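You operate a simulated robot arm through the tools that you are given. There is no shell and no other tool.

You run a simulated robot arm. Do the job below in one go: nothing can be reset, and whatever is moved stays where it is left.

TASK
Add oil to the gauge oil tin, then oil the caliper bed's middle.
Fine: 40 to 60 ml from the oil can; green rag, oil from the tin; can and rag back on the ledge. Set down upright: oil can, green rag. A coat counts when it lies all over at full strength: go over it till it gets no stronger.

It is judged by the outcome, as a careful person would: the job done as asked, and still so three seconds after it is handed in. It fails if anything else is knocked over, pushed out of place, dropped, spilled or broken.

THE ROBOT
A 6-joint arm with a two-finger parallel gripper, fixed in place. Base frame: the origin is on the floor under the middle of its stand, x ahead of it, y to its left, z up; the work surface is at about z = 810. Readings come in mm, degrees, newtons and seconds.
With the tool pointing down near the work surface it reaches from about 260 to 680 mm from the base axis. Its first joint turns from -166.0 to 166.0 degrees. Payload 1.57 kg.
The TCP is the grasp point between the finger pads, 30 mm short of the fingertips. In the tool frame z runs along the fingers and y along their closing line. Largest opening 110 mm; finger width 24, thickness 12; the body of the gripper, 48 by 112 mm, starts 78 mm behind the TCP.
Orientation is told as [roll, pitch, yaw] about the base's x, y, z axes, in that order, counted from this pose: with the fingers straight down and closing along the base's y, the tool's x points along the base's -x, its y along +y and its z along -z.

THE INTERFACE
- The arm moves only by the tool apply_moves. Its argument "series" is a list that holds one entry, the list of rows, each a list of 7 numbers: the turn, a rotation vector about the tool's x, y, z in units of 120 degrees (1.0 is 120 degrees), then the shift along the tool's x, y, z in units of 100 mm (1.0 is 100 mm), then the closure, from 0 (fully open) to 1 (shut). In form: [[[rx, ry, rz, tx, ty, tz, grip], ...]]. A call has 1 to 20 rows; each row is the pose to reach, as a shift and turn from the pose commanded when the call began, along the tool's axes at that moment. A call with a number of a shift or a turn outside -1 to 1 is refused whole. Each row takes 0.2 s and may step no farther than 50 mm and 8.6 degrees from the row before; otherwise, or with a gripper value out of range, the whole call is refused. A pose out of reach is approached as far as the arm can. The call stops where the force on the tool passes 40 N (or 10 N more than at its start, if that is more) or the arm is blocked; 0.2 s more then pass. Each finger travels about 108 mm/s and halts on what it meets, pressing with about 21 N; the grip force reading is that of the motor and also rises with nothing between the fingers. The clock runs only during rows and for 0.2 s after the last one: add rows that repeat a pose to give the fingers time. The reply holds the time, the measured pose of the TCP, the force on the tool along the base axes, the opening and the grip force, in the units named above and with some noise, with the torque about the TCP (base axes, N m) and any sound that the robot's microphone picked up.
- Cameras (640 x 400 px; columns grow to the right, rows downward): "scene" is fixed at [219.8, -499.5, 1575.3]; the picture's right is [0.83, -0.55, 0.00], its down [-0.42, -0.63, -0.65] and it looks along [0.36, 0.55, -0.76] (base axes); focal length 346 px, centre (320, 200). "wrist" rides on the gripper at [70, 16, -141] in the tool frame; the picture's right is [-0.23, 0.97, 0.00], its down [-0.86, -0.20, -0.48] and it looks along [-0.47, -0.11, 0.88] (tool axes); focal length 222 px, centre (320, 200).
- camera(camera): a new picture of that camera. It takes no simulated time.
- move_column(by): moves the trunk up (or, below 0, down) by that many mm; the arm rides with it, the base frame stays. It gives what a move gives, with no picture.
- probe_pixels(camera, pixels): for up to 12 pixels [column, row] of the newest picture of that camera ("zoom" is the newest enlarged one), the place [x, y, z] in the base frame of the surface seen there, good to about 3 mm. It takes no simulated time.
- close_up(camera, box): a new picture of the part [left, top, right, bottom] of that camera's present view, enlarged. It takes no simulated time.
- hand_in(): hands the job in; it is judged then, once.

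Leave the gripper open and the arm clear of the work at the hand-in unless told otherwise.

The tools are called after "Call:" as name(argument=value, ...) on one line, values as JSON. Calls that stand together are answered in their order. apply_moves: Moves the arm, as the interface text tells. Its arguments: {"type":"object","properties":{"series":{"type":"array"}},"required":["series"]} The other tools are called the same way: move_column (by) moves the trunk up or down; camera (camera) takes a picture; probe_pixels (camera, pixels) gives the place of the surface under pixels of a picture; close_up (camera, box) takes an enlarged picture of a part of a camera's view; hand_in () hands the job in.

At the start:

```text
time_s: 0.0
position: [539.3, 61.3, 1139.3]
tool_rot: [0.0, 0.1, -0.1]
force: [-0.4, -0.5, -0.1]
torque: [0.0, -0.01, 0.0]
finger_gap: 110.0
grasp_force: 0.0
trunk travel left (down, up): [-225.0, 365.0]
```

scene: 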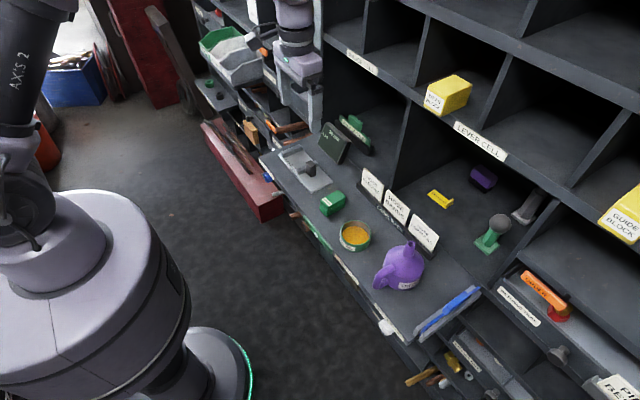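
wrist: 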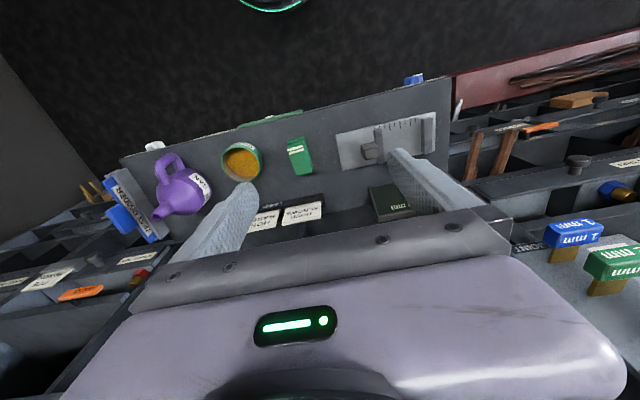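

I see a ledge holding a purple oil can, a tin with oil, a green block (maybe the rag), and a caliper. I'll take close-ups to read the labels.

Call:
close_up(camera="scene", box=[260, 110, 460, 300])

Call:
close_up(camera="wrist", box=[100, 70, 460, 250])

Call:
close_up(camera="scene", box=[340, 140, 460, 260])

```text
2.11 times, centred on (360, 205) of scene
```

zoom: 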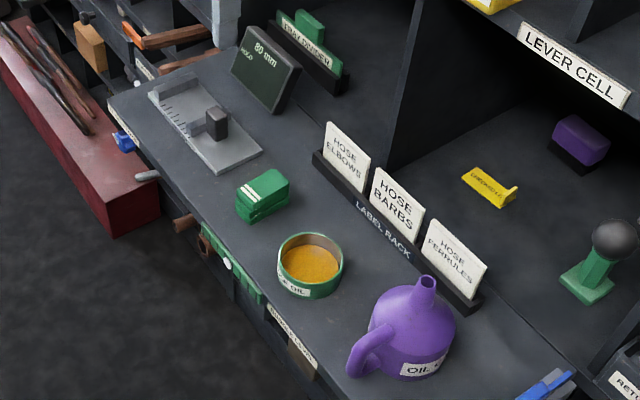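

```text
1.78 times, centred on (280, 160) of wrist
```

zoom: 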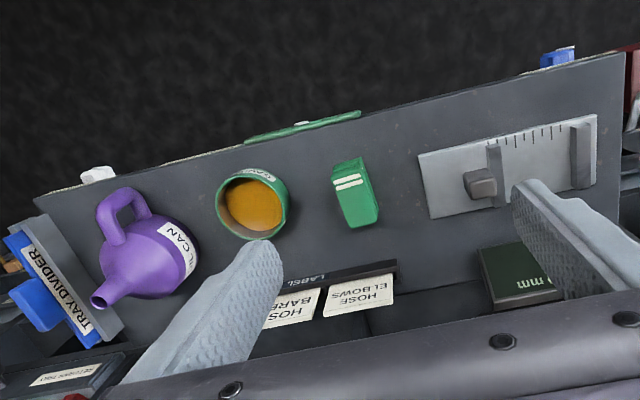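

```text
3.33 times, centred on (400, 200) of scene
```

zoom: 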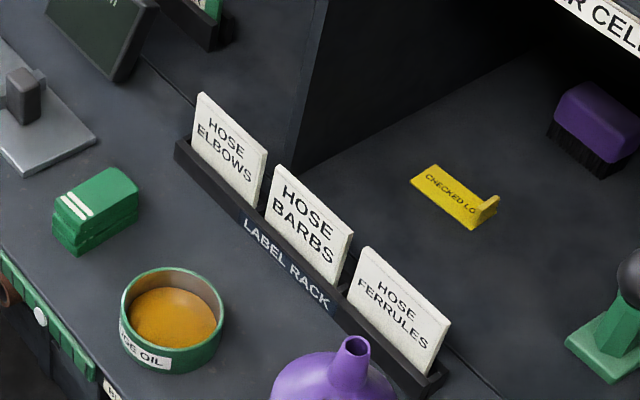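

The oil can, tin, rag (the green fold with white stripes) and caliper bed are visible. Next I'll probe their positions.

Call:
probe_pixels(camera="scene", pixels=[[355, 237], [340, 240], [371, 238], [356, 220], [348, 250], [330, 204], [410, 245], [385, 280], [400, 265], [310, 200], [345, 205], [300, 170]])

Call:
close_up(camera="wrist", box=[320, 80, 460, 180])

Call:
close_up(camera="scene", box=[265, 135, 355, 205])

```text
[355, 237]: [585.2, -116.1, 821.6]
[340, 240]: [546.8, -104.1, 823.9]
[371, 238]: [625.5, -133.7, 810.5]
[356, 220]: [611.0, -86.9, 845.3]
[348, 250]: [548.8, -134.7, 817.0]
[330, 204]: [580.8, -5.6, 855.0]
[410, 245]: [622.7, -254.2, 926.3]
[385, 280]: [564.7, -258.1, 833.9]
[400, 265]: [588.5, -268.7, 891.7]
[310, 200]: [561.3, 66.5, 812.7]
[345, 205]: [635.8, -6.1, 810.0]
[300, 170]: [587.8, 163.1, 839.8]
```

```text
4.00 times, centred on (390, 130) of wrist
```

zoom: 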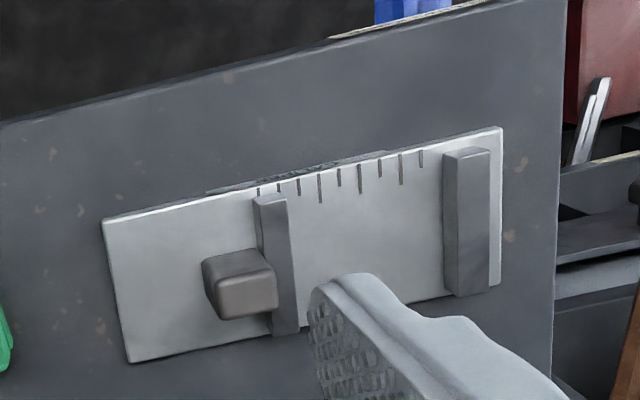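

```text
5.71 times, centred on (310, 170) of scene
```

zoom: 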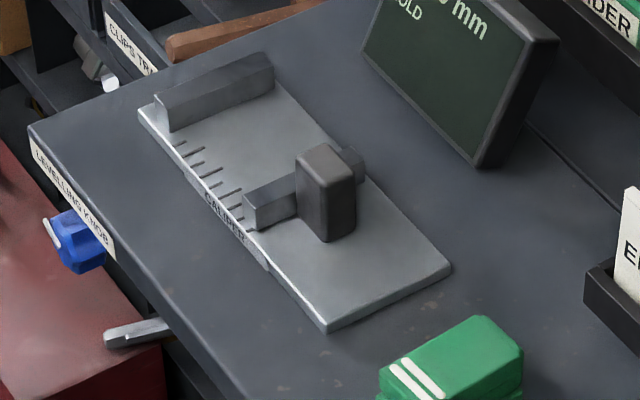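

I'll probe the caliper bed's corners and jaws on the newest zoom image.

Call:
probe_pixels(camera="zoom", pixels=[[327, 322], [448, 265], [145, 108], [275, 85], [250, 215], [360, 155], [325, 160], [330, 235], [172, 110], [268, 62], [300, 110], [270, 160]])

Call:
close_up(camera="scene", box=[315, 115, 355, 170])

```text
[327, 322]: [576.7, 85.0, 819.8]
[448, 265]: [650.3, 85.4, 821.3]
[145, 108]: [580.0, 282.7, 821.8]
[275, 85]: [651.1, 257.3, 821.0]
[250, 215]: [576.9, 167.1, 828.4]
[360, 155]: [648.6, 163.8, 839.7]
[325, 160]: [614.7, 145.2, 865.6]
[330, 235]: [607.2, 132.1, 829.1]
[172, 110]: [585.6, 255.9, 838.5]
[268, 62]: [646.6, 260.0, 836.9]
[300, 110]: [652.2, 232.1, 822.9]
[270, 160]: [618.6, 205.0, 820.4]
```

```text
7.27 times, centred on (335, 142) of scene
```

zoom: 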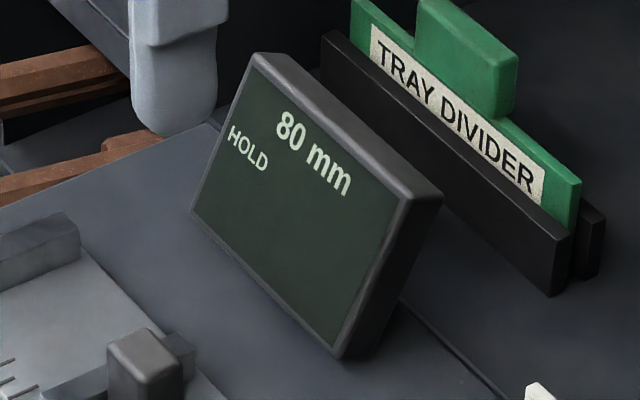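

The bed runs from about y 85 to 282 at z about 821, with the slide held at 80 mm per the display. I'll move the arm up and sideways in steps towards the can for a better wrist view. Nothing is near the tool at z = 1139.

Call:
apply_moves(series=[[[0, 0, 0, 0.17, -0.4, 0.1, 0], [0, 0, 0, 0.34, -0.8, 0.2, 0], [0, 0, 0, 0.34, -1.0, 0.3, 0]]])

```text
time_s: 0.8
position: [506.2, -40.1, 1110.3]
tool_rot: [0.1, 0.0, -0.1]
force: [-0.1, -0.2, -0.7]
torque: [0.01, 0.03, -0.03]
finger_gap: 109.9
grasp_force: 0.1
trunk travel left (down, up): [-225.0, 365.0]
```

The move worked. The wrist camera should now show the tin and rag, so I'll take a picture.

Call:
camera(camera="wrist")

Call:
apply_moves(series=[[[0, 0, 0, 0.0, -0.4, 0.1, 0], [0, 0, 0, 0.0, -0.8, 0.2, 0], [0, 0, 0, 0.0, -1.0, 0.3, 0]]])

Call:
camera(camera="wrist")

```text
taken
```

wrist: 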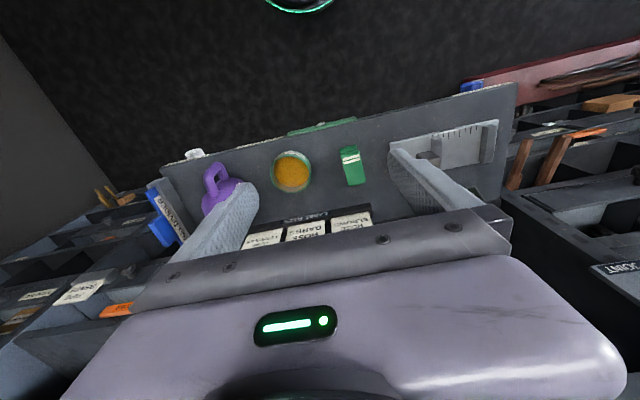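

```text
time_s: 1.6
position: [503.9, -137.8, 1080.1]
tool_rot: [0.0, 0.1, -0.1]
force: [0.3, -0.8, -0.4]
torque: [0.01, -0.04, -0.02]
finger_gap: 109.9
grasp_force: 0.1
trunk travel left (down, up): [-225.0, 365.0]
```

```text
taken
```

wrist: 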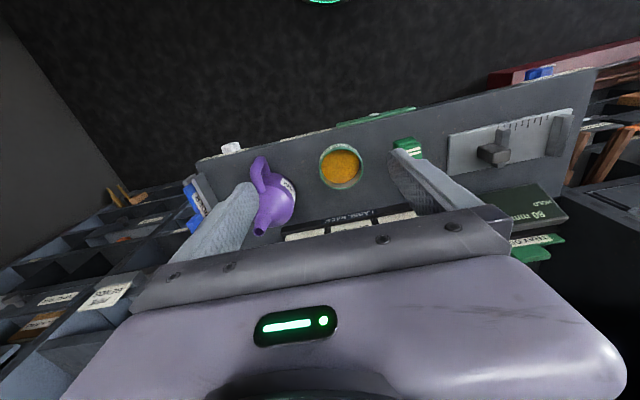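

The can, tin and rag are in view. I'll take close-ups of the can at about (268,195) and the tin at about (340,167).

Call:
close_up(camera="wrist", box=[220, 130, 380, 250])

Call:
close_up(camera="scene", box=[340, 210, 460, 310])

```text
3.33 times, centred on (300, 190) of wrist
```

zoom: 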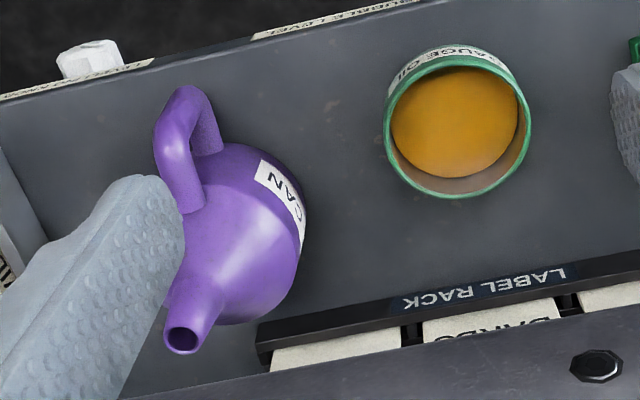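

```text
4.00 times, centred on (400, 260) of scene
```

zoom: 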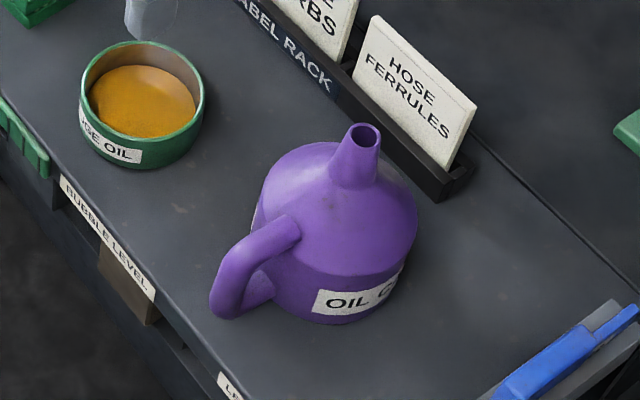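

Next I'll probe the can's features (spout tip, handle, body edges) on the scene zoom.

Call:
probe_pixels(camera="zoom", pixels=[[365, 128], [350, 170], [285, 225], [245, 250], [225, 300], [262, 290], [340, 318], [408, 235], [395, 275], [285, 300], [267, 185], [345, 225]])

Call:
probe_pixels(camera="wrist", pixels=[[259, 232], [259, 162], [268, 172], [290, 190], [280, 215], [340, 167], [322, 160], [360, 172], [338, 187], [345, 145], [263, 200], [335, 182]])

```text
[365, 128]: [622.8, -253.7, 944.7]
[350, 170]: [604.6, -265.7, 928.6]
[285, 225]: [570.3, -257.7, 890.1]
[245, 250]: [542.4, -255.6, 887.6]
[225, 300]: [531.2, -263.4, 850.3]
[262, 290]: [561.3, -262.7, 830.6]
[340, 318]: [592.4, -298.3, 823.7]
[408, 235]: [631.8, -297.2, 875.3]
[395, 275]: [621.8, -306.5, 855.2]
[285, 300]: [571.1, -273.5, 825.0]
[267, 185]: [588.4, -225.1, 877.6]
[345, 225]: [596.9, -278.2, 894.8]
```

```text
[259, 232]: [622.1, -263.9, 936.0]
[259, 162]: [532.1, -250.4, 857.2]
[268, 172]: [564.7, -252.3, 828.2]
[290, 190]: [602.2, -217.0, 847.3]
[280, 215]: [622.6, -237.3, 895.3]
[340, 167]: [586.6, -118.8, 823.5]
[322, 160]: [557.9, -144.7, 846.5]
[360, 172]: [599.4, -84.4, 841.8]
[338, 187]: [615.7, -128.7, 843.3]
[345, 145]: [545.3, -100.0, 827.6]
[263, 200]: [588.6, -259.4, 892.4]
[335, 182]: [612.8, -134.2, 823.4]
```

The can body is about 90 mm in diameter, centred near (607,-260). The handle points to -x and the spout tip is near z 943. Now I'll probe what lies around it: the label rack, the blue divider and the ledge's front edge.

Call:
probe_pixels(camera="zoom", pixels=[[420, 175], [440, 195], [370, 105], [470, 110], [500, 390], [560, 370], [600, 310], [150, 280], [210, 360], [120, 270], [180, 160], [200, 100]])

Call:
camera(camera="scene")

```text
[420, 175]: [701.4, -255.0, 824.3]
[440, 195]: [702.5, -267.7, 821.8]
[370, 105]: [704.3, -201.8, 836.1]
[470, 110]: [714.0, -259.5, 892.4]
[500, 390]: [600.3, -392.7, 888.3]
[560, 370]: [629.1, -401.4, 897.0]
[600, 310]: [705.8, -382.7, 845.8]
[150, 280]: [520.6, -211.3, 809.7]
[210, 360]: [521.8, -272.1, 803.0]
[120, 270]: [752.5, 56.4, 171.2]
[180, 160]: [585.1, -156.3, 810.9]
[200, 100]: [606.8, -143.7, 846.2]
```

```text
taken
```

scene: 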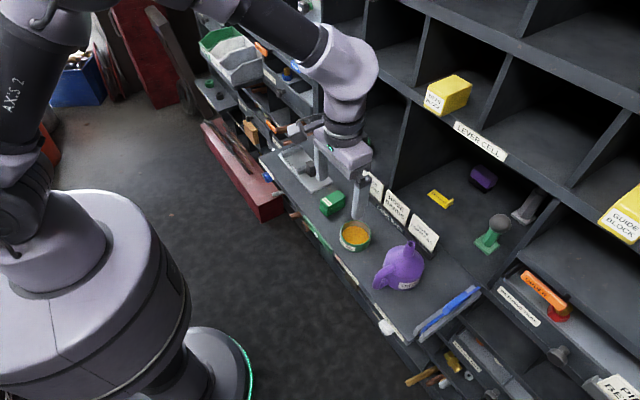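

The space around the can is clear: the rack is at x about 700 and the blue divider at y about -392. I plan to grip the can body horizontally with the wrist camera on top, so I need to turn the tool half a turn about its own axis. I'll test that here in free space, first 90 degrees.

Call:
apply_moves(series=[[[0, 0, 0.07, 0, 0, 0, 0], [0, 0, 0.14, 0, 0, 0, 0], [0, 0, 0.21, 0, 0, 0, 0], [0, 0, 0.28, 0, 0, 0, 0], [0, 0, 0.35, 0, 0, 0, 0], [0, 0, 0.42, 0, 0, 0, 0], [0, 0, 0.49, 0, 0, 0, 0], [0, 0, 0.56, 0, 0, 0, 0], [0, 0, 0.63, 0, 0, 0, 0], [0, 0, 0.7, 0, 0, 0, 0], [0, 0, 0.75, 0, 0, 0, 0], [0, 0, 0.75, 0, 0, 0, 0]]])

```text
time_s: 4.2
position: [505.0, -138.3, 1080.0]
tool_rot: [0.0, 0.0, -90.2]
force: [-0.1, 0.3, 0.1]
torque: [0.01, -0.02, -0.03]
finger_gap: 110.2
grasp_force: 0.0
trunk travel left (down, up): [-225.0, 365.0]
```

The 90-degree turn worked. I'll turn another 90 degrees.

Call:
apply_moves(series=[[[0, 0, 0.07, 0, 0, 0, 0], [0, 0, 0.14, 0, 0, 0, 0], [0, 0, 0.21, 0, 0, 0, 0], [0, 0, 0.28, 0, 0, 0, 0], [0, 0, 0.35, 0, 0, 0, 0], [0, 0, 0.42, 0, 0, 0, 0], [0, 0, 0.49, 0, 0, 0, 0], [0, 0, 0.56, 0, 0, 0, 0], [0, 0, 0.63, 0, 0, 0, 0], [0, 0, 0.7, 0, 0, 0, 0], [0, 0, 0.75, 0, 0, 0, 0], [0, 0, 0.75, 0, 0, 0, 0]]])

Call:
camera(camera="wrist")

Call:
camera(camera="scene")

```text
time_s: 6.8
position: [504.4, -135.8, 1080.2]
tool_rot: [-0.1, 0.1, 179.9]
force: [-0.8, -0.1, -0.4]
torque: [0.02, -0.01, 0.01]
finger_gap: 110.1
grasp_force: 0.0
trunk travel left (down, up): [-225.0, 365.0]
```

```text
taken
```

wrist: 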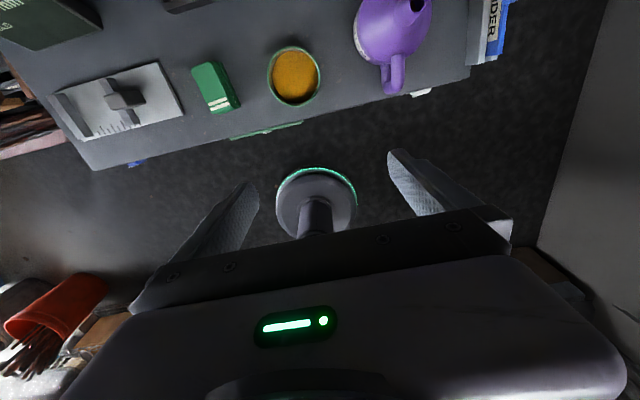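

```text
taken
```

scene: 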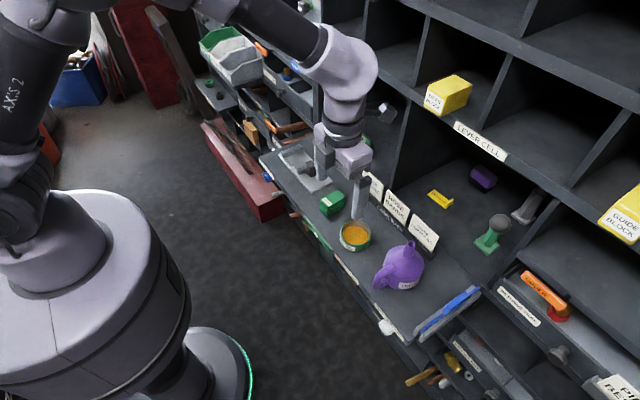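

Half turn done; the tool's x now points along base +x. Next I'll pitch the tool up to horizontal (fingers along +x) while shifting to y about -236.

Call:
apply_moves(series=[[[0, 0.07, 0, -0.02, 0.1, 0, 0], [0, 0.14, 0, -0.04, 0.2, 0, 0], [0, 0.21, 0, -0.06, 0.3, 0, 0], [0, 0.28, 0, -0.08, 0.4, 0, 0], [0, 0.35, 0, -0.1, 0.5, 0, 0], [0, 0.42, 0, -0.12, 0.6, 0, 0], [0, 0.49, 0, -0.14, 0.7, 0, 0], [0, 0.56, 0, -0.16, 0.8, 0, 0], [0, 0.63, 0, -0.18, 0.9, 0, 0], [0, 0.7, 0, -0.2, 1.0, 0, 0], [0, 0.75, 0, -0.2, 1.0, 0, 0], [0, 0.75, 0, -0.2, 1.0, 0, 0]]])

Call:
camera(camera="scene")

Call:
camera(camera="wrist")

```text
time_s: 9.4
position: [484.4, -237.1, 1080.9]
tool_rot: [142.8, 89.9, -37.3]
force: [0.9, -0.3, -0.2]
torque: [0.0, 0.0, -0.04]
finger_gap: 109.8
grasp_force: 0.0
trunk travel left (down, up): [-225.0, 365.0]
```

```text
taken
```

scene: 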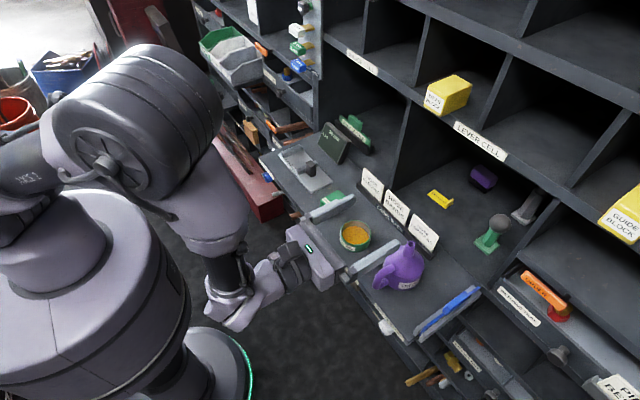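

```text
taken
```

wrist: 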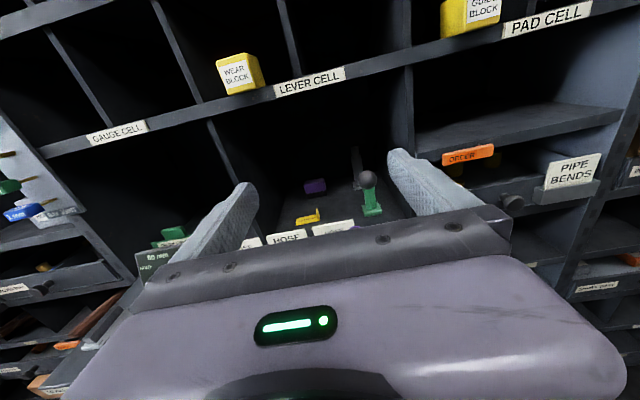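

Horizontal pose reached. Now I'll line up y with the can's centre (-260), pull back slightly to x about 475, then lower the trunk by 200 mm so the arm keeps its posture.

Call:
apply_moves(series=[[[0, 0, 0, 0, 0.12, -0.05, 0], [0, 0, 0, 0, 0.24, -0.09, 0], [0, 0, 0, 0, 0.24, -0.09, 0]]])

Call:
move_column(by=-150)

Call:
camera(camera="scene")

Call:
camera(camera="wrist")

```text
time_s: 10.2
position: [475.0, -262.5, 1080.5]
tool_rot: [141.1, 90.0, -39.0]
force: [-0.4, -0.8, 0.5]
torque: [-0.01, 0.01, -0.02]
finger_gap: 110.2
grasp_force: 0.0
trunk travel left (down, up): [-225.0, 365.0]
```

```text
time_s: 11.9
position: [473.8, -262.3, 929.3]
tool_rot: [134.8, 89.9, -45.3]
force: [-0.4, 0.0, 0.4]
torque: [0.04, -0.01, 0.0]
finger_gap: 109.8
grasp_force: 0.1
trunk travel left (down, up): [-75.0, 515.0]
```

```text
taken
```

scene: 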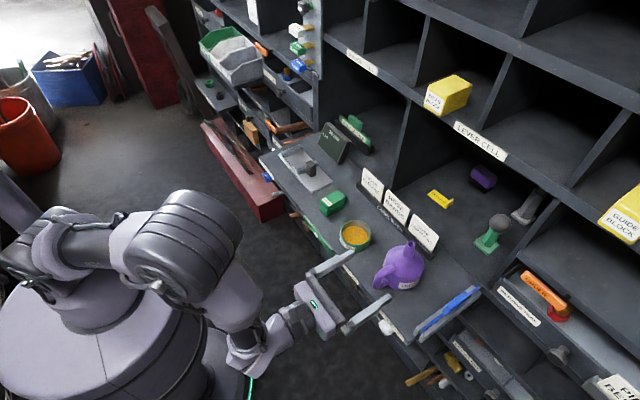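

```text
taken
```

wrist: 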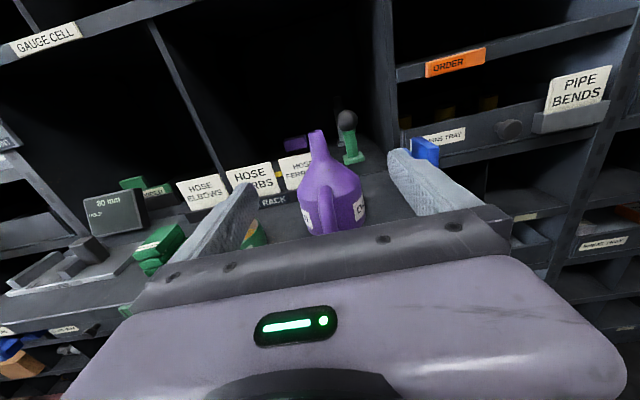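

The can is between the fingers in the wrist view. I'll probe its edges (body at columns about 303-365, row 205; handle at about 326) to refine the centring.

Call:
probe_pixels(camera="wrist", pixels=[[303, 195], [361, 190], [331, 175], [326, 215], [325, 228], [345, 205], [318, 135], [327, 185], [312, 222], [364, 208], [358, 222], [316, 132]])

Call:
close_up(camera="wrist", box=[240, 110, 420, 250])

```text
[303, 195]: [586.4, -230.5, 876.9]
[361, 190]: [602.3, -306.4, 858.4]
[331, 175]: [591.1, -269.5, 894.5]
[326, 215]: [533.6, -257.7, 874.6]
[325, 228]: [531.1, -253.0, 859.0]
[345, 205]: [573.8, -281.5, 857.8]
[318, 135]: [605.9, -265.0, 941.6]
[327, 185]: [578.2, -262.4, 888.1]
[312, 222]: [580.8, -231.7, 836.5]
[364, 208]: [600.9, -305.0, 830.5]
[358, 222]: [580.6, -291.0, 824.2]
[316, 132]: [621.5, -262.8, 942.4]
```

```text
2.86 times, centred on (330, 180) of wrist
```

zoom: 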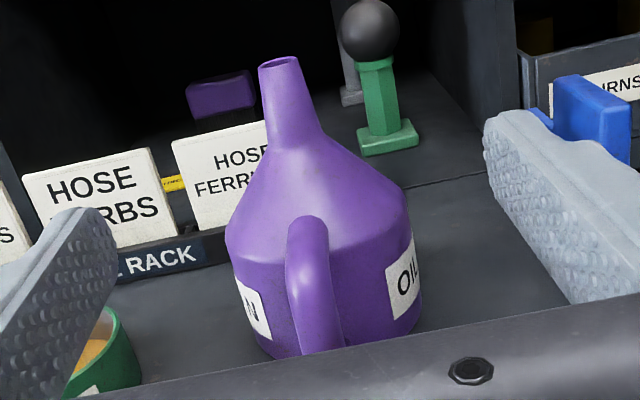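

The can's centre is about (606,-261) and the handle's outer edge is at x about 530. I'll lower the trunk by 70 mm, then check.

Call:
move_column(by=-70)

Call:
camera(camera="wrist")

Call:
camera(camera="scene")

```text
time_s: 13.0
position: [475.4, -262.4, 859.6]
tool_rot: [139.4, 90.0, -40.6]
force: [-0.5, 0.6, -0.1]
torque: [0.02, 0.0, 0.0]
finger_gap: 110.0
grasp_force: 0.2
trunk travel left (down, up): [-5.0, 585.0]
```

```text
taken
```

wrist: 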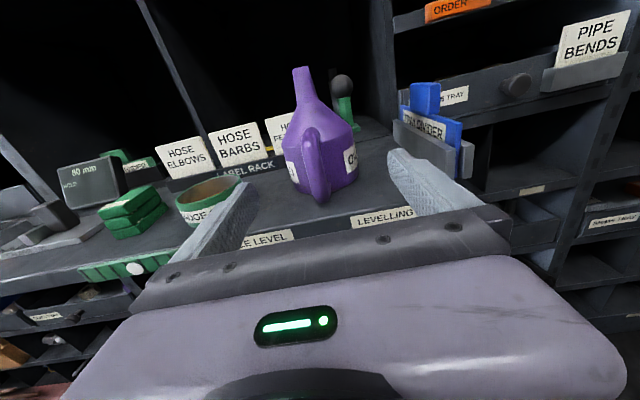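

```text
taken
```

scene: 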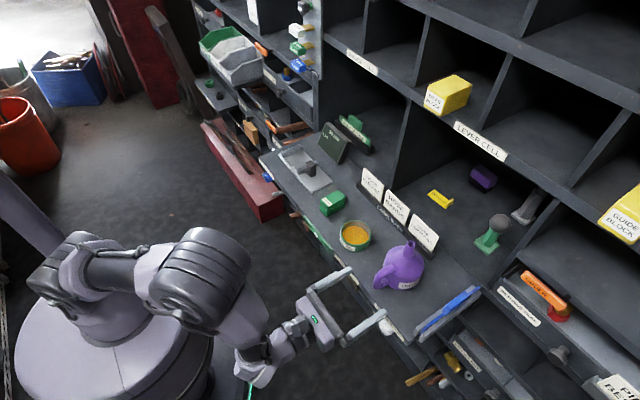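

The wrist view shows the can squarely ahead. I'll go down 13 mm and advance 100 mm with the fingers open, one on each side of the can.

Call:
apply_moves(series=[[[0, 0, 0, -0.07, 0, 0, 0], [0, 0, 0, -0.13, -0.01, 0, 0], [0, 0, 0, -0.13, -0.01, 0.2, 0], [0, 0, 0, -0.13, -0.01, 0.4, 0], [0, 0, 0, -0.13, -0.01, 0.55, 0], [0, 0, 0, -0.13, -0.01, 0.7, 0], [0, 0, 0, -0.13, -0.01, 0.85, 0], [0, 0, 0, -0.13, -0.01, 1.0, 0], [0, 0, 0, -0.13, -0.01, 1.0, 0]]])

Call:
camera(camera="wrist")

Call:
close_up(camera="scene", box=[320, 210, 480, 330])

```text
time_s: 15.0
position: [575.2, -261.9, 847.4]
tool_rot: [-51.2, 90.0, 128.9]
force: [0.0, 0.0, 0.2]
torque: [0.0, -0.02, 0.02]
finger_gap: 109.9
grasp_force: 0.1
trunk travel left (down, up): [-5.0, 585.0]
```

```text
taken
```

wrist: 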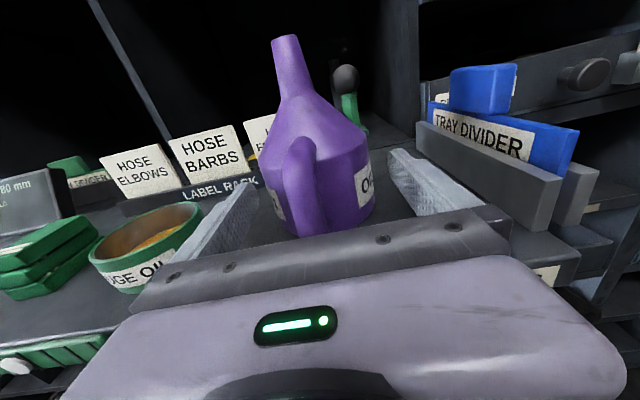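

```text
3.33 times, centred on (400, 270) of scene
```

zoom: 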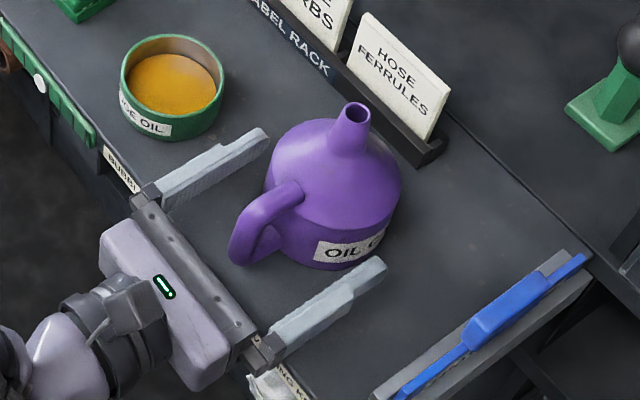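

Both fingers straddle the can cleanly. I'll advance 20 mm more, then close slowly onto the body.

Call:
apply_moves(series=[[[0, 0, 0, 0, 0, 0.1, 0], [0, 0, 0, 0, 0, 0.2, 0], [0, 0, 0, 0, 0, 0.2, 0]]])

Call:
close_up(camera="scene", box=[320, 210, 480, 330])

```text
time_s: 15.8
position: [594.6, -261.8, 847.0]
tool_rot: [102.7, 90.1, -77.2]
force: [0.2, 0.0, -0.3]
torque: [0.03, -0.03, -0.02]
finger_gap: 110.1
grasp_force: 0.1
trunk travel left (down, up): [-5.0, 585.0]
```

```text
3.33 times, centred on (400, 270) of scene
```

zoom: 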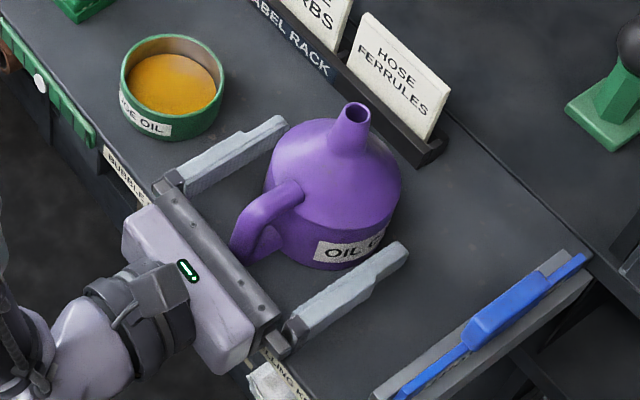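

Handle clearance looks fine. Now I'll close the gripper on the body.

Call:
apply_moves(series=[[[0, 0, 0, 0, 0, 0, 0.1], [0, 0, 0, 0, 0, 0, 0.3], [0, 0, 0, 0, 0, 0, 1], [0, 0, 0, 0, 0, 0, 1], [0, 0, 0, 0, 0, 0, 1]]])

Call:
camera(camera="wrist")

```text
time_s: 17.0
position: [594.3, -261.6, 848.0]
tool_rot: [94.1, 90.1, -85.9]
force: [0.6, 0.4, 0.5]
torque: [-0.02, 0.07, 0.02]
finger_gap: 89.2
grasp_force: 21.0
trunk travel left (down, up): [-5.0, 585.0]
```

```text
taken
```

wrist: 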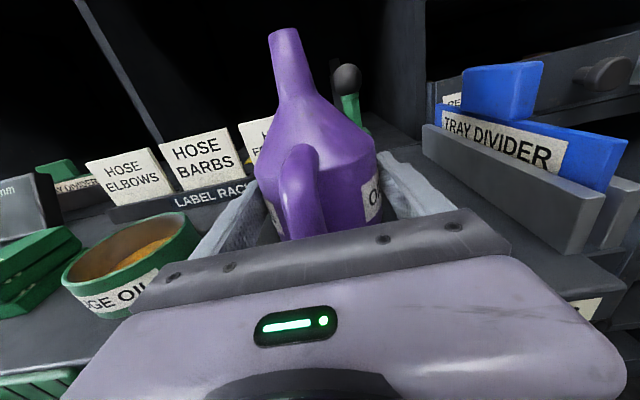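

The can is gripped at 89 mm with 21 N. I'll lift it with the trunk by 40 mm first and check weight and slip.

Call:
move_column(by=40)

Call:
close_up(camera="scene", box=[320, 180, 480, 300])

```text
time_s: 17.9
position: [593.7, -263.2, 891.8]
tool_rot: [165.3, 89.4, -14.9]
force: [5.4, 0.6, 27.7]
torque: [0.04, -0.22, 0.0]
finger_gap: 74.6
grasp_force: 21.3
trunk travel left (down, up): [-45.0, 545.0]
```

```text
3.33 times, centred on (400, 240) of scene
```

zoom: 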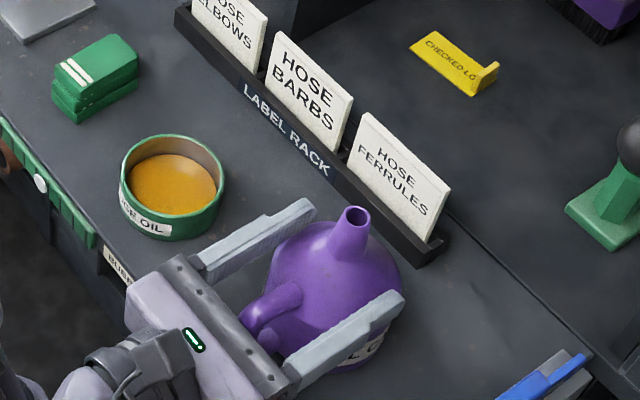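

The fingers slid up from the body onto the cone: the gap is now 74.6 mm and the force 27.7 N, so the can stayed on the ledge. I'll look before doing anything else.

Call:
camera(camera="wrist")

Call:
camera(camera="scene")

```text
taken
```

wrist: 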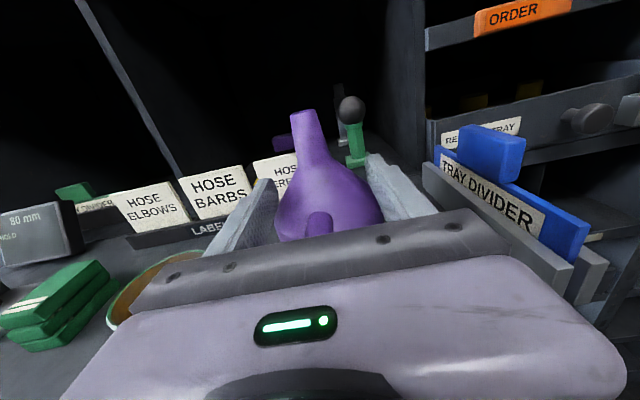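

```text
taken
```

scene: 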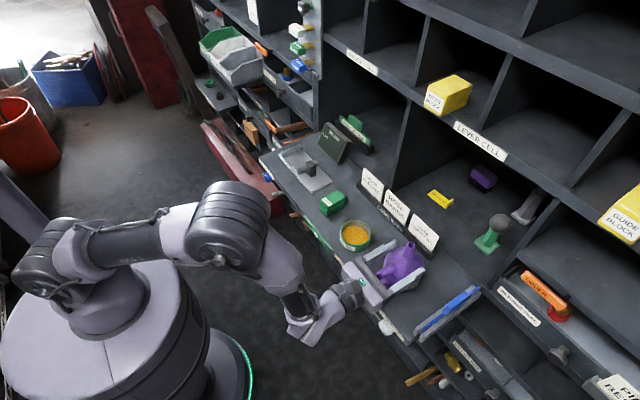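

The can still stands in place. I'll ease the fingers open to release it.

Call:
apply_moves(series=[[[0, 0, 0, 0, 0, 0, 0.3], [0, 0, 0, 0, 0, 0, 0.25], [0, 0, 0, 0, 0, 0, 0.15], [0, 0, 0, 0, 0, 0, 0], [0, 0, 0, 0, 0, 0, 0]]])

Call:
camera(camera="wrist")

Call:
close_up(camera="scene", box=[320, 210, 480, 330])

```text
time_s: 19.1
position: [593.7, -262.0, 886.8]
tool_rot: [6.7, 90.0, -173.2]
force: [-0.2, -0.4, -0.5]
torque: [0.02, -0.02, 0.04]
finger_gap: 110.0
grasp_force: 0.0
trunk travel left (down, up): [-45.0, 545.0]
```

```text
taken
```

wrist: 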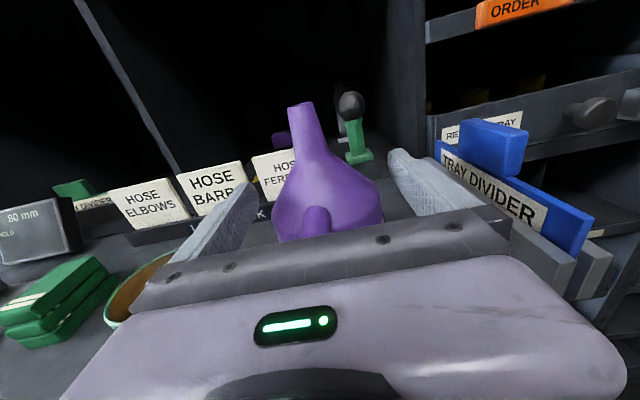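

```text
3.33 times, centred on (400, 270) of scene
```

zoom: 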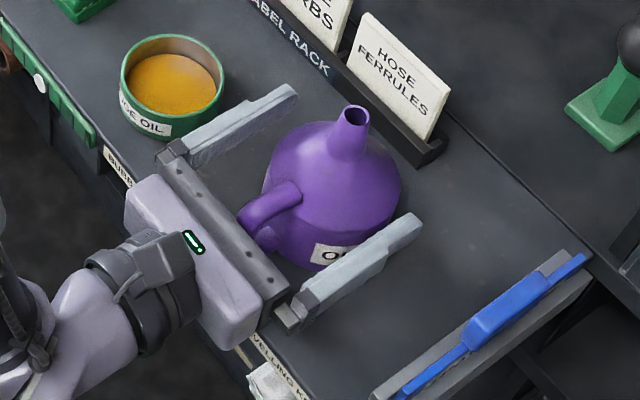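

The can is free and unmoved. To understand the slip I'll go back down, re-grip lower on the straight wall, and lift only a few millimetres while reading the force.

Call:
move_column(by=-40)

Call:
apply_moves(series=[[[0, 0, 0, -0.04, 0, 0, 0], [0, 0, 0, -0.08, 0, 0, 0], [0, 0, 0, -0.08, 0, 0, 0.1], [0, 0, 0, -0.08, 0, 0, 1], [0, 0, 0, -0.08, 0, 0, 1], [0, 0, 0, -0.08, 0, 0, 1], [0, 0, 0, -0.08, 0, 0, 1]]])

Call:
camera(camera="wrist")

```text
time_s: 19.9
position: [594.9, -261.8, 847.0]
tool_rot: [147.3, 89.9, -32.7]
force: [-0.7, 0.5, 0.3]
torque: [0.0, -0.02, -0.01]
finger_gap: 109.9
grasp_force: 0.1
trunk travel left (down, up): [-5.0, 585.0]
```

```text
time_s: 21.5
position: [595.4, -261.0, 839.5]
tool_rot: [-21.0, 90.0, 159.0]
force: [0.2, 0.9, 0.2]
torque: [0.13, -0.04, 0.01]
finger_gap: 88.8
grasp_force: 21.0
trunk travel left (down, up): [-5.0, 585.0]
```

```text
taken
```

wrist: 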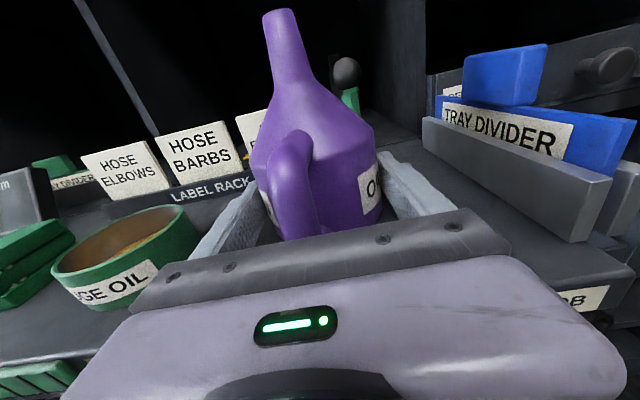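

The can is gripped again at z 839.5 with a gap of 88.8 mm. I'll raise it just 4 mm with the arm and read the force.

Call:
apply_moves(series=[[[0, 0, 0, 0.01, 0, 0, 1], [0, 0, 0, 0.02, 0, 0, 1], [0, 0, 0, 0.03, 0, 0, 1], [0, 0, 0, 0.04, 0, 0, 1], [0, 0, 0, 0.04, 0, 0, 1]]])

Call:
apply_moves(series=[[[0, 0, 0, 0.0, 0, 0, 1], [0, 0, 0, 0.0, 0, 0, 1]]])

Call:
camera(camera="wrist")

```text
time_s: 22.7
position: [595.6, -262.5, 843.6]
tool_rot: [-1.3, 90.0, 178.7]
force: [0.9, 0.4, -3.2]
torque: [0.0, 0.07, -0.03]
finger_gap: 89.3
grasp_force: 21.2
trunk travel left (down, up): [-5.0, 585.0]
```

```text
time_s: 23.3
position: [594.4, -261.2, 843.8]
tool_rot: [-25.1, 90.0, 154.8]
force: [0.2, 0.1, -2.8]
torque: [0.0, 0.04, 0.0]
finger_gap: 89.0
grasp_force: 21.3
trunk travel left (down, up): [-5.0, 585.0]
```

```text
taken
```

wrist: 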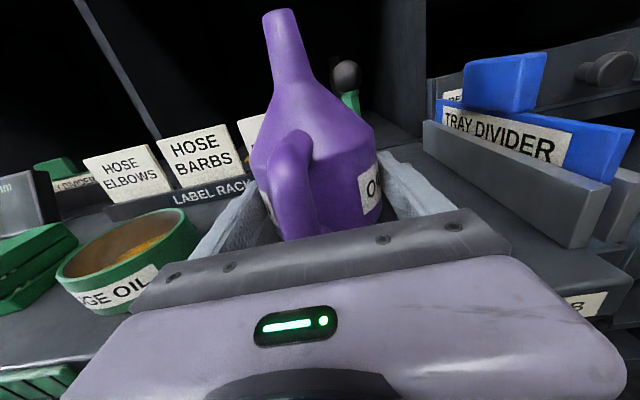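

The load reads about 3 N and the can seems to have come up with the fingers. I'll lift another 8 mm slowly with the arm and compare.

Call:
apply_moves(series=[[[0, 0, 0, 0.01, 0, 0, 1], [0, 0, 0, 0.02, 0, 0, 1], [0, 0, 0, 0.03, 0, 0, 1], [0, 0, 0, 0.04, 0, 0, 1], [0, 0, 0, 0.05, 0, 0, 1], [0, 0, 0, 0.06, 0, 0, 1], [0, 0, 0, 0.07, 0, 0, 1], [0, 0, 0, 0.08, 0, 0, 1], [0, 0, 0, 0.08, 0, 0, 1]]])

Call:
camera(camera="wrist")

Call:
close_up(camera="scene", box=[320, 210, 480, 330])

```text
time_s: 25.3
position: [595.0, -261.2, 850.3]
tool_rot: [-17.1, 90.0, 163.0]
force: [0.7, -0.3, -3.6]
torque: [0.0, 0.03, 0.0]
finger_gap: 89.1
grasp_force: 20.7
trunk travel left (down, up): [-5.0, 585.0]
```

```text
taken
```

wrist: 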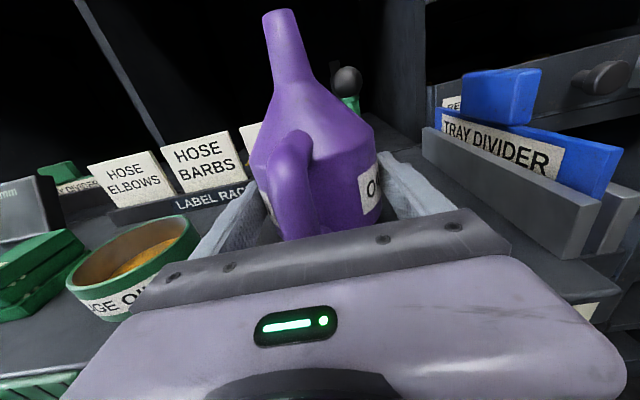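

```text
3.33 times, centred on (400, 270) of scene
```

zoom: 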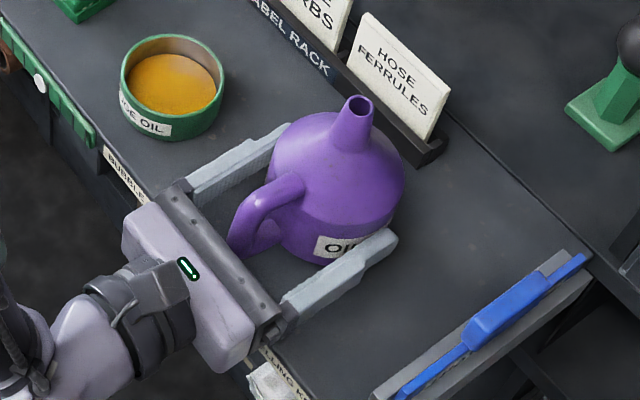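

The can came up cleanly: in the wrist view it is unchanged relative to the gripper, at a weight of about 3.3 N. The earlier trunk lift was too jerky, so I'll keep moving it slowly with the arm only. Lifting another 50 mm.

Call:
apply_moves(series=[[[0, 0, 0, 0.02, 0, 0, 1], [0, 0, 0, 0.05, 0, 0, 1], [0, 0, 0, 0.09, 0, 0, 1], [0, 0, 0, 0.13, 0, 0, 1], [0, 0, 0, 0.17, 0, 0, 1], [0, 0, 0, 0.21, 0, 0, 1], [0, 0, 0, 0.25, 0, 0, 1], [0, 0, 0, 0.29, 0, 0, 1], [0, 0, 0, 0.33, 0, 0, 1], [0, 0, 0, 0.37, 0, 0, 1], [0, 0, 0, 0.41, 0, 0, 1], [0, 0, 0, 0.45, 0, 0, 1], [0, 0, 0, 0.48, 0, 0, 1], [0, 0, 0, 0.5, 0, 0, 1], [0, 0, 0, 0.5, 0, 0, 1]]])

Call:
camera(camera="wrist")

```text
time_s: 28.5
position: [596.0, -261.9, 900.7]
tool_rot: [-39.2, 90.0, 140.7]
force: [-0.2, -0.6, -2.9]
torque: [-0.02, 0.07, 0.01]
finger_gap: 88.8
grasp_force: 21.2
trunk travel left (down, up): [-5.0, 585.0]
```

```text
taken
```

wrist: 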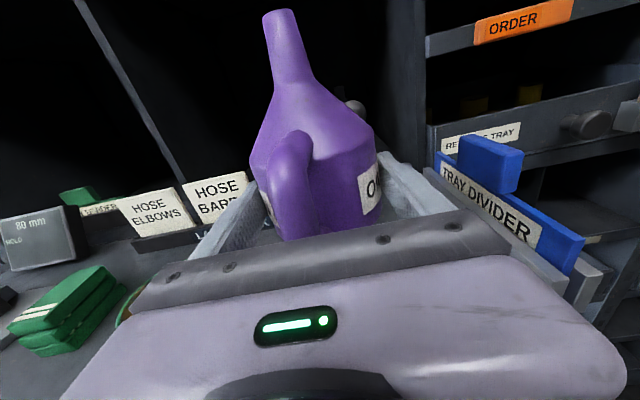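

The can is steady at z 900 (can bottom about 872). Next I'll retract 100 mm along -x, slowly.

Call:
apply_moves(series=[[[0, 0, 0, 0, 0, -0.02, 1], [0, 0, 0, 0, 0, -0.06, 1], [0, 0, 0, 0, 0, -0.12, 1], [0, 0, 0, 0, 0, -0.18, 1], [0, 0, 0, 0, 0, -0.24, 1], [0, 0, 0, 0, 0, -0.3, 1], [0, 0, 0, 0, 0, -0.36, 1], [0, 0, 0, 0, 0, -0.42, 1], [0, 0, 0, 0, 0, -0.48, 1], [0, 0, 0, 0, 0, -0.54, 1], [0, 0, 0, 0, 0, -0.6, 1], [0, 0, 0, 0, 0, -0.66, 1], [0, 0, 0, 0, 0, -0.72, 1], [0, 0, 0, 0, 0, -0.78, 1], [0, 0, 0, 0, 0, -0.84, 1], [0, 0, 0, 0, 0, -0.9, 1], [0, 0, 0, 0, 0, -0.95, 1], [0, 0, 0, 0, 0, -0.98, 1], [0, 0, 0, 0, 0, -1.0, 1], [0, 0, 0, 0, 0, -1.0, 1]]])

Call:
close_up(camera="scene", box=[315, 205, 395, 265])

Call:
camera(camera="scene")

```text
time_s: 32.7
position: [494.8, -261.9, 900.9]
tool_rot: [-26.5, 90.0, 153.3]
force: [0.3, 0.5, -2.5]
torque: [-0.01, 0.02, 0.02]
finger_gap: 89.0
grasp_force: 21.7
trunk travel left (down, up): [-5.0, 585.0]
```

```text
6.67 times, centred on (355, 235) of scene
```

zoom: 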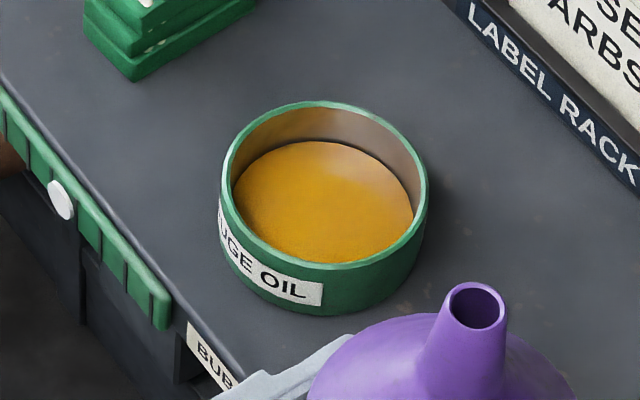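

```text
taken
```

scene: 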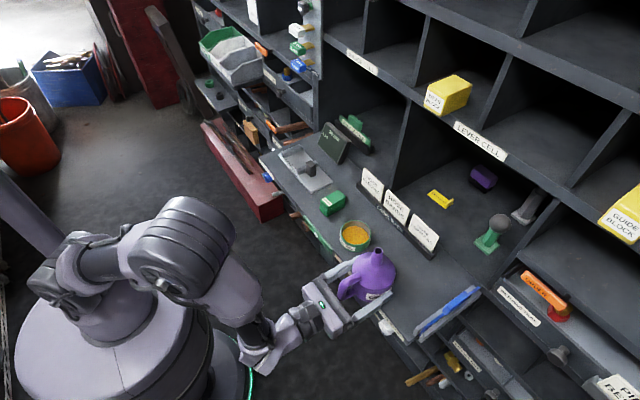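

Good view of the tin. I'll take the baseline oil level from several pixels on the oil, plus the rim for geometry.

Call:
probe_pixels(camera="zoom", pixels=[[300, 170], [330, 170], [360, 180], [280, 190], [320, 200], [360, 205], [390, 210], [270, 210], [310, 230], [350, 235], [330, 250], [260, 190]])

Call:
probe_pixels(camera="zoom", pixels=[[226, 170], [235, 143], [270, 113], [318, 104], [370, 112], [410, 140], [424, 180], [415, 220], [380, 255], [330, 267], [270, 250], [235, 215]])

```text
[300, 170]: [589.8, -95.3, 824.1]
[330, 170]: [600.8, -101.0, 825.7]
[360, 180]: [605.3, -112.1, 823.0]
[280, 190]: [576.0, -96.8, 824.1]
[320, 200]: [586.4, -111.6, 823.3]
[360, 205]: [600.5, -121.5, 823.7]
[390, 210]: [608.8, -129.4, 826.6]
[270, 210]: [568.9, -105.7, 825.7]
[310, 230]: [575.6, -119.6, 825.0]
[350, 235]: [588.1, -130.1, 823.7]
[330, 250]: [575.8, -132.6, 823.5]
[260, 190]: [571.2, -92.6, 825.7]
```

```text
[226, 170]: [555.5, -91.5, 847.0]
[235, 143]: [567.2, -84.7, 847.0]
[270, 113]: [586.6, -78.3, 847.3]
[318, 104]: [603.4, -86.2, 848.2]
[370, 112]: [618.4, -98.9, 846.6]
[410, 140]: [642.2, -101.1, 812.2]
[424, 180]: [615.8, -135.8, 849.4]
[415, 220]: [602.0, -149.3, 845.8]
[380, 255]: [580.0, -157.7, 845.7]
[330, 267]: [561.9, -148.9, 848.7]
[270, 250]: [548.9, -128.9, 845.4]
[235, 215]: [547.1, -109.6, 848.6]
```

The oil averages z ≈ 824.5, the rim is at 847, and the tin is centred at (584,-118) with an inner radius of about 35.5 mm. So 50 ml should raise the level about 12.6 mm, to about 837. Now I'll shift the can in +y to line up with the tin, still upright and clear of it.

Call:
apply_moves(series=[[[0, 0, 0, 0, -0.02, 0, 1], [0, 0, 0, 0, -0.06, -0.01, 1], [0, 0, 0, 0, -0.12, -0.02, 1], [0, 0, 0, 0, -0.18, -0.03, 1], [0, 0, 0, 0, -0.24, -0.05, 1], [0, 0, 0, 0, -0.3, -0.07, 1], [0, 0, 0, 0, -0.36, -0.09, 1], [0, 0, 0, 0, -0.42, -0.11, 1], [0, 0, 0, 0, -0.48, -0.13, 1], [0, 0, 0, 0, -0.54, -0.15, 1], [0, 0, 0, 0, -0.6, -0.17, 1], [0, 0, 0, 0, -0.66, -0.19, 1], [0, 0, 0, 0, -0.72, -0.2, 1], [0, 0, 0, 0, -0.78, -0.21, 1], [0, 0, 0, 0, -0.84, -0.22, 1], [0, 0, 0, 0, -0.9, -0.23, 1], [0, 0, 0, 0, -0.95, -0.23, 1], [0, 0, 0, 0, -0.98, -0.23, 1], [0, 0, 0, 0, -1.0, -0.23, 1], [0, 0, 0, 0, -1.0, -0.23, 1]]])

Call:
apply_moves(series=[[[0, 0, 0, 0, -0.02, 0, 1], [0, 0, 0, 0, -0.06, 0, 1], [0, 0, 0, 0, -0.12, 0, 1], [0, 0, 0, 0, -0.18, 0, 1], [0, 0, 0, 0, -0.24, 0, 1], [0, 0, 0, 0, -0.3, 0, 1], [0, 0, 0, 0, -0.36, 0, 1], [0, 0, 0, 0, -0.4, 0, 1], [0, 0, 0, 0, -0.43, 0, 1], [0, 0, 0, 0, -0.44, 0, 1], [0, 0, 0, 0, -0.44, 0, 1]]])

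Call:
camera(camera="scene")

Call:
camera(camera="wrist")

```text
time_s: 36.9
position: [472.1, -161.2, 901.2]
tool_rot: [-51.7, 90.0, 128.3]
force: [-0.4, 0.4, -2.4]
torque: [0.01, 0.03, 0.03]
finger_gap: 88.9
grasp_force: 21.1
trunk travel left (down, up): [-5.0, 585.0]
```

```text
time_s: 39.3
position: [475.3, -119.5, 899.1]
tool_rot: [-165.4, 90.0, 14.7]
force: [0.0, -0.2, -2.2]
torque: [-0.02, 0.03, -0.02]
finger_gap: 89.0
grasp_force: 21.1
out of reach, approached as far as the arm can: row 9, 10, 11
trunk travel left (down, up): [-5.0, 585.0]
```

```text
taken
```

scene: 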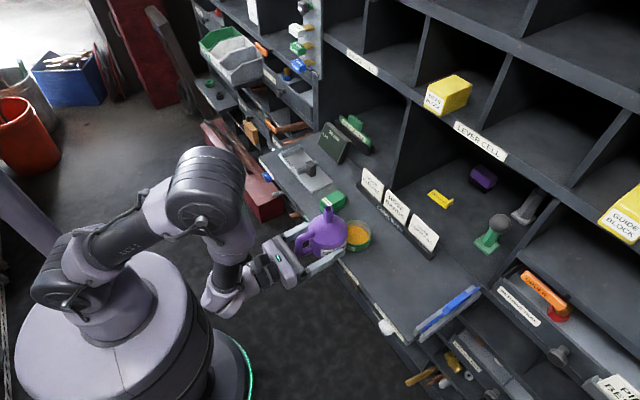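

```text
taken
```

wrist: 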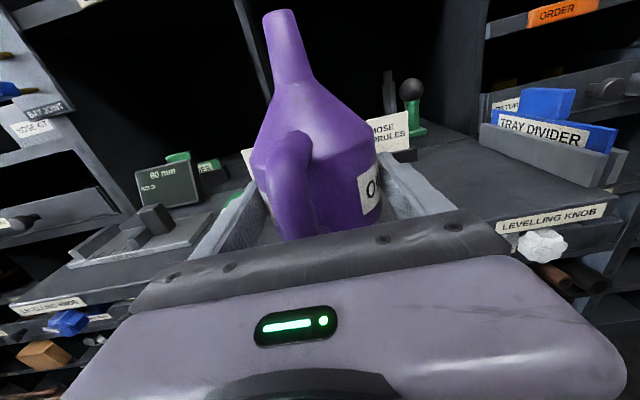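

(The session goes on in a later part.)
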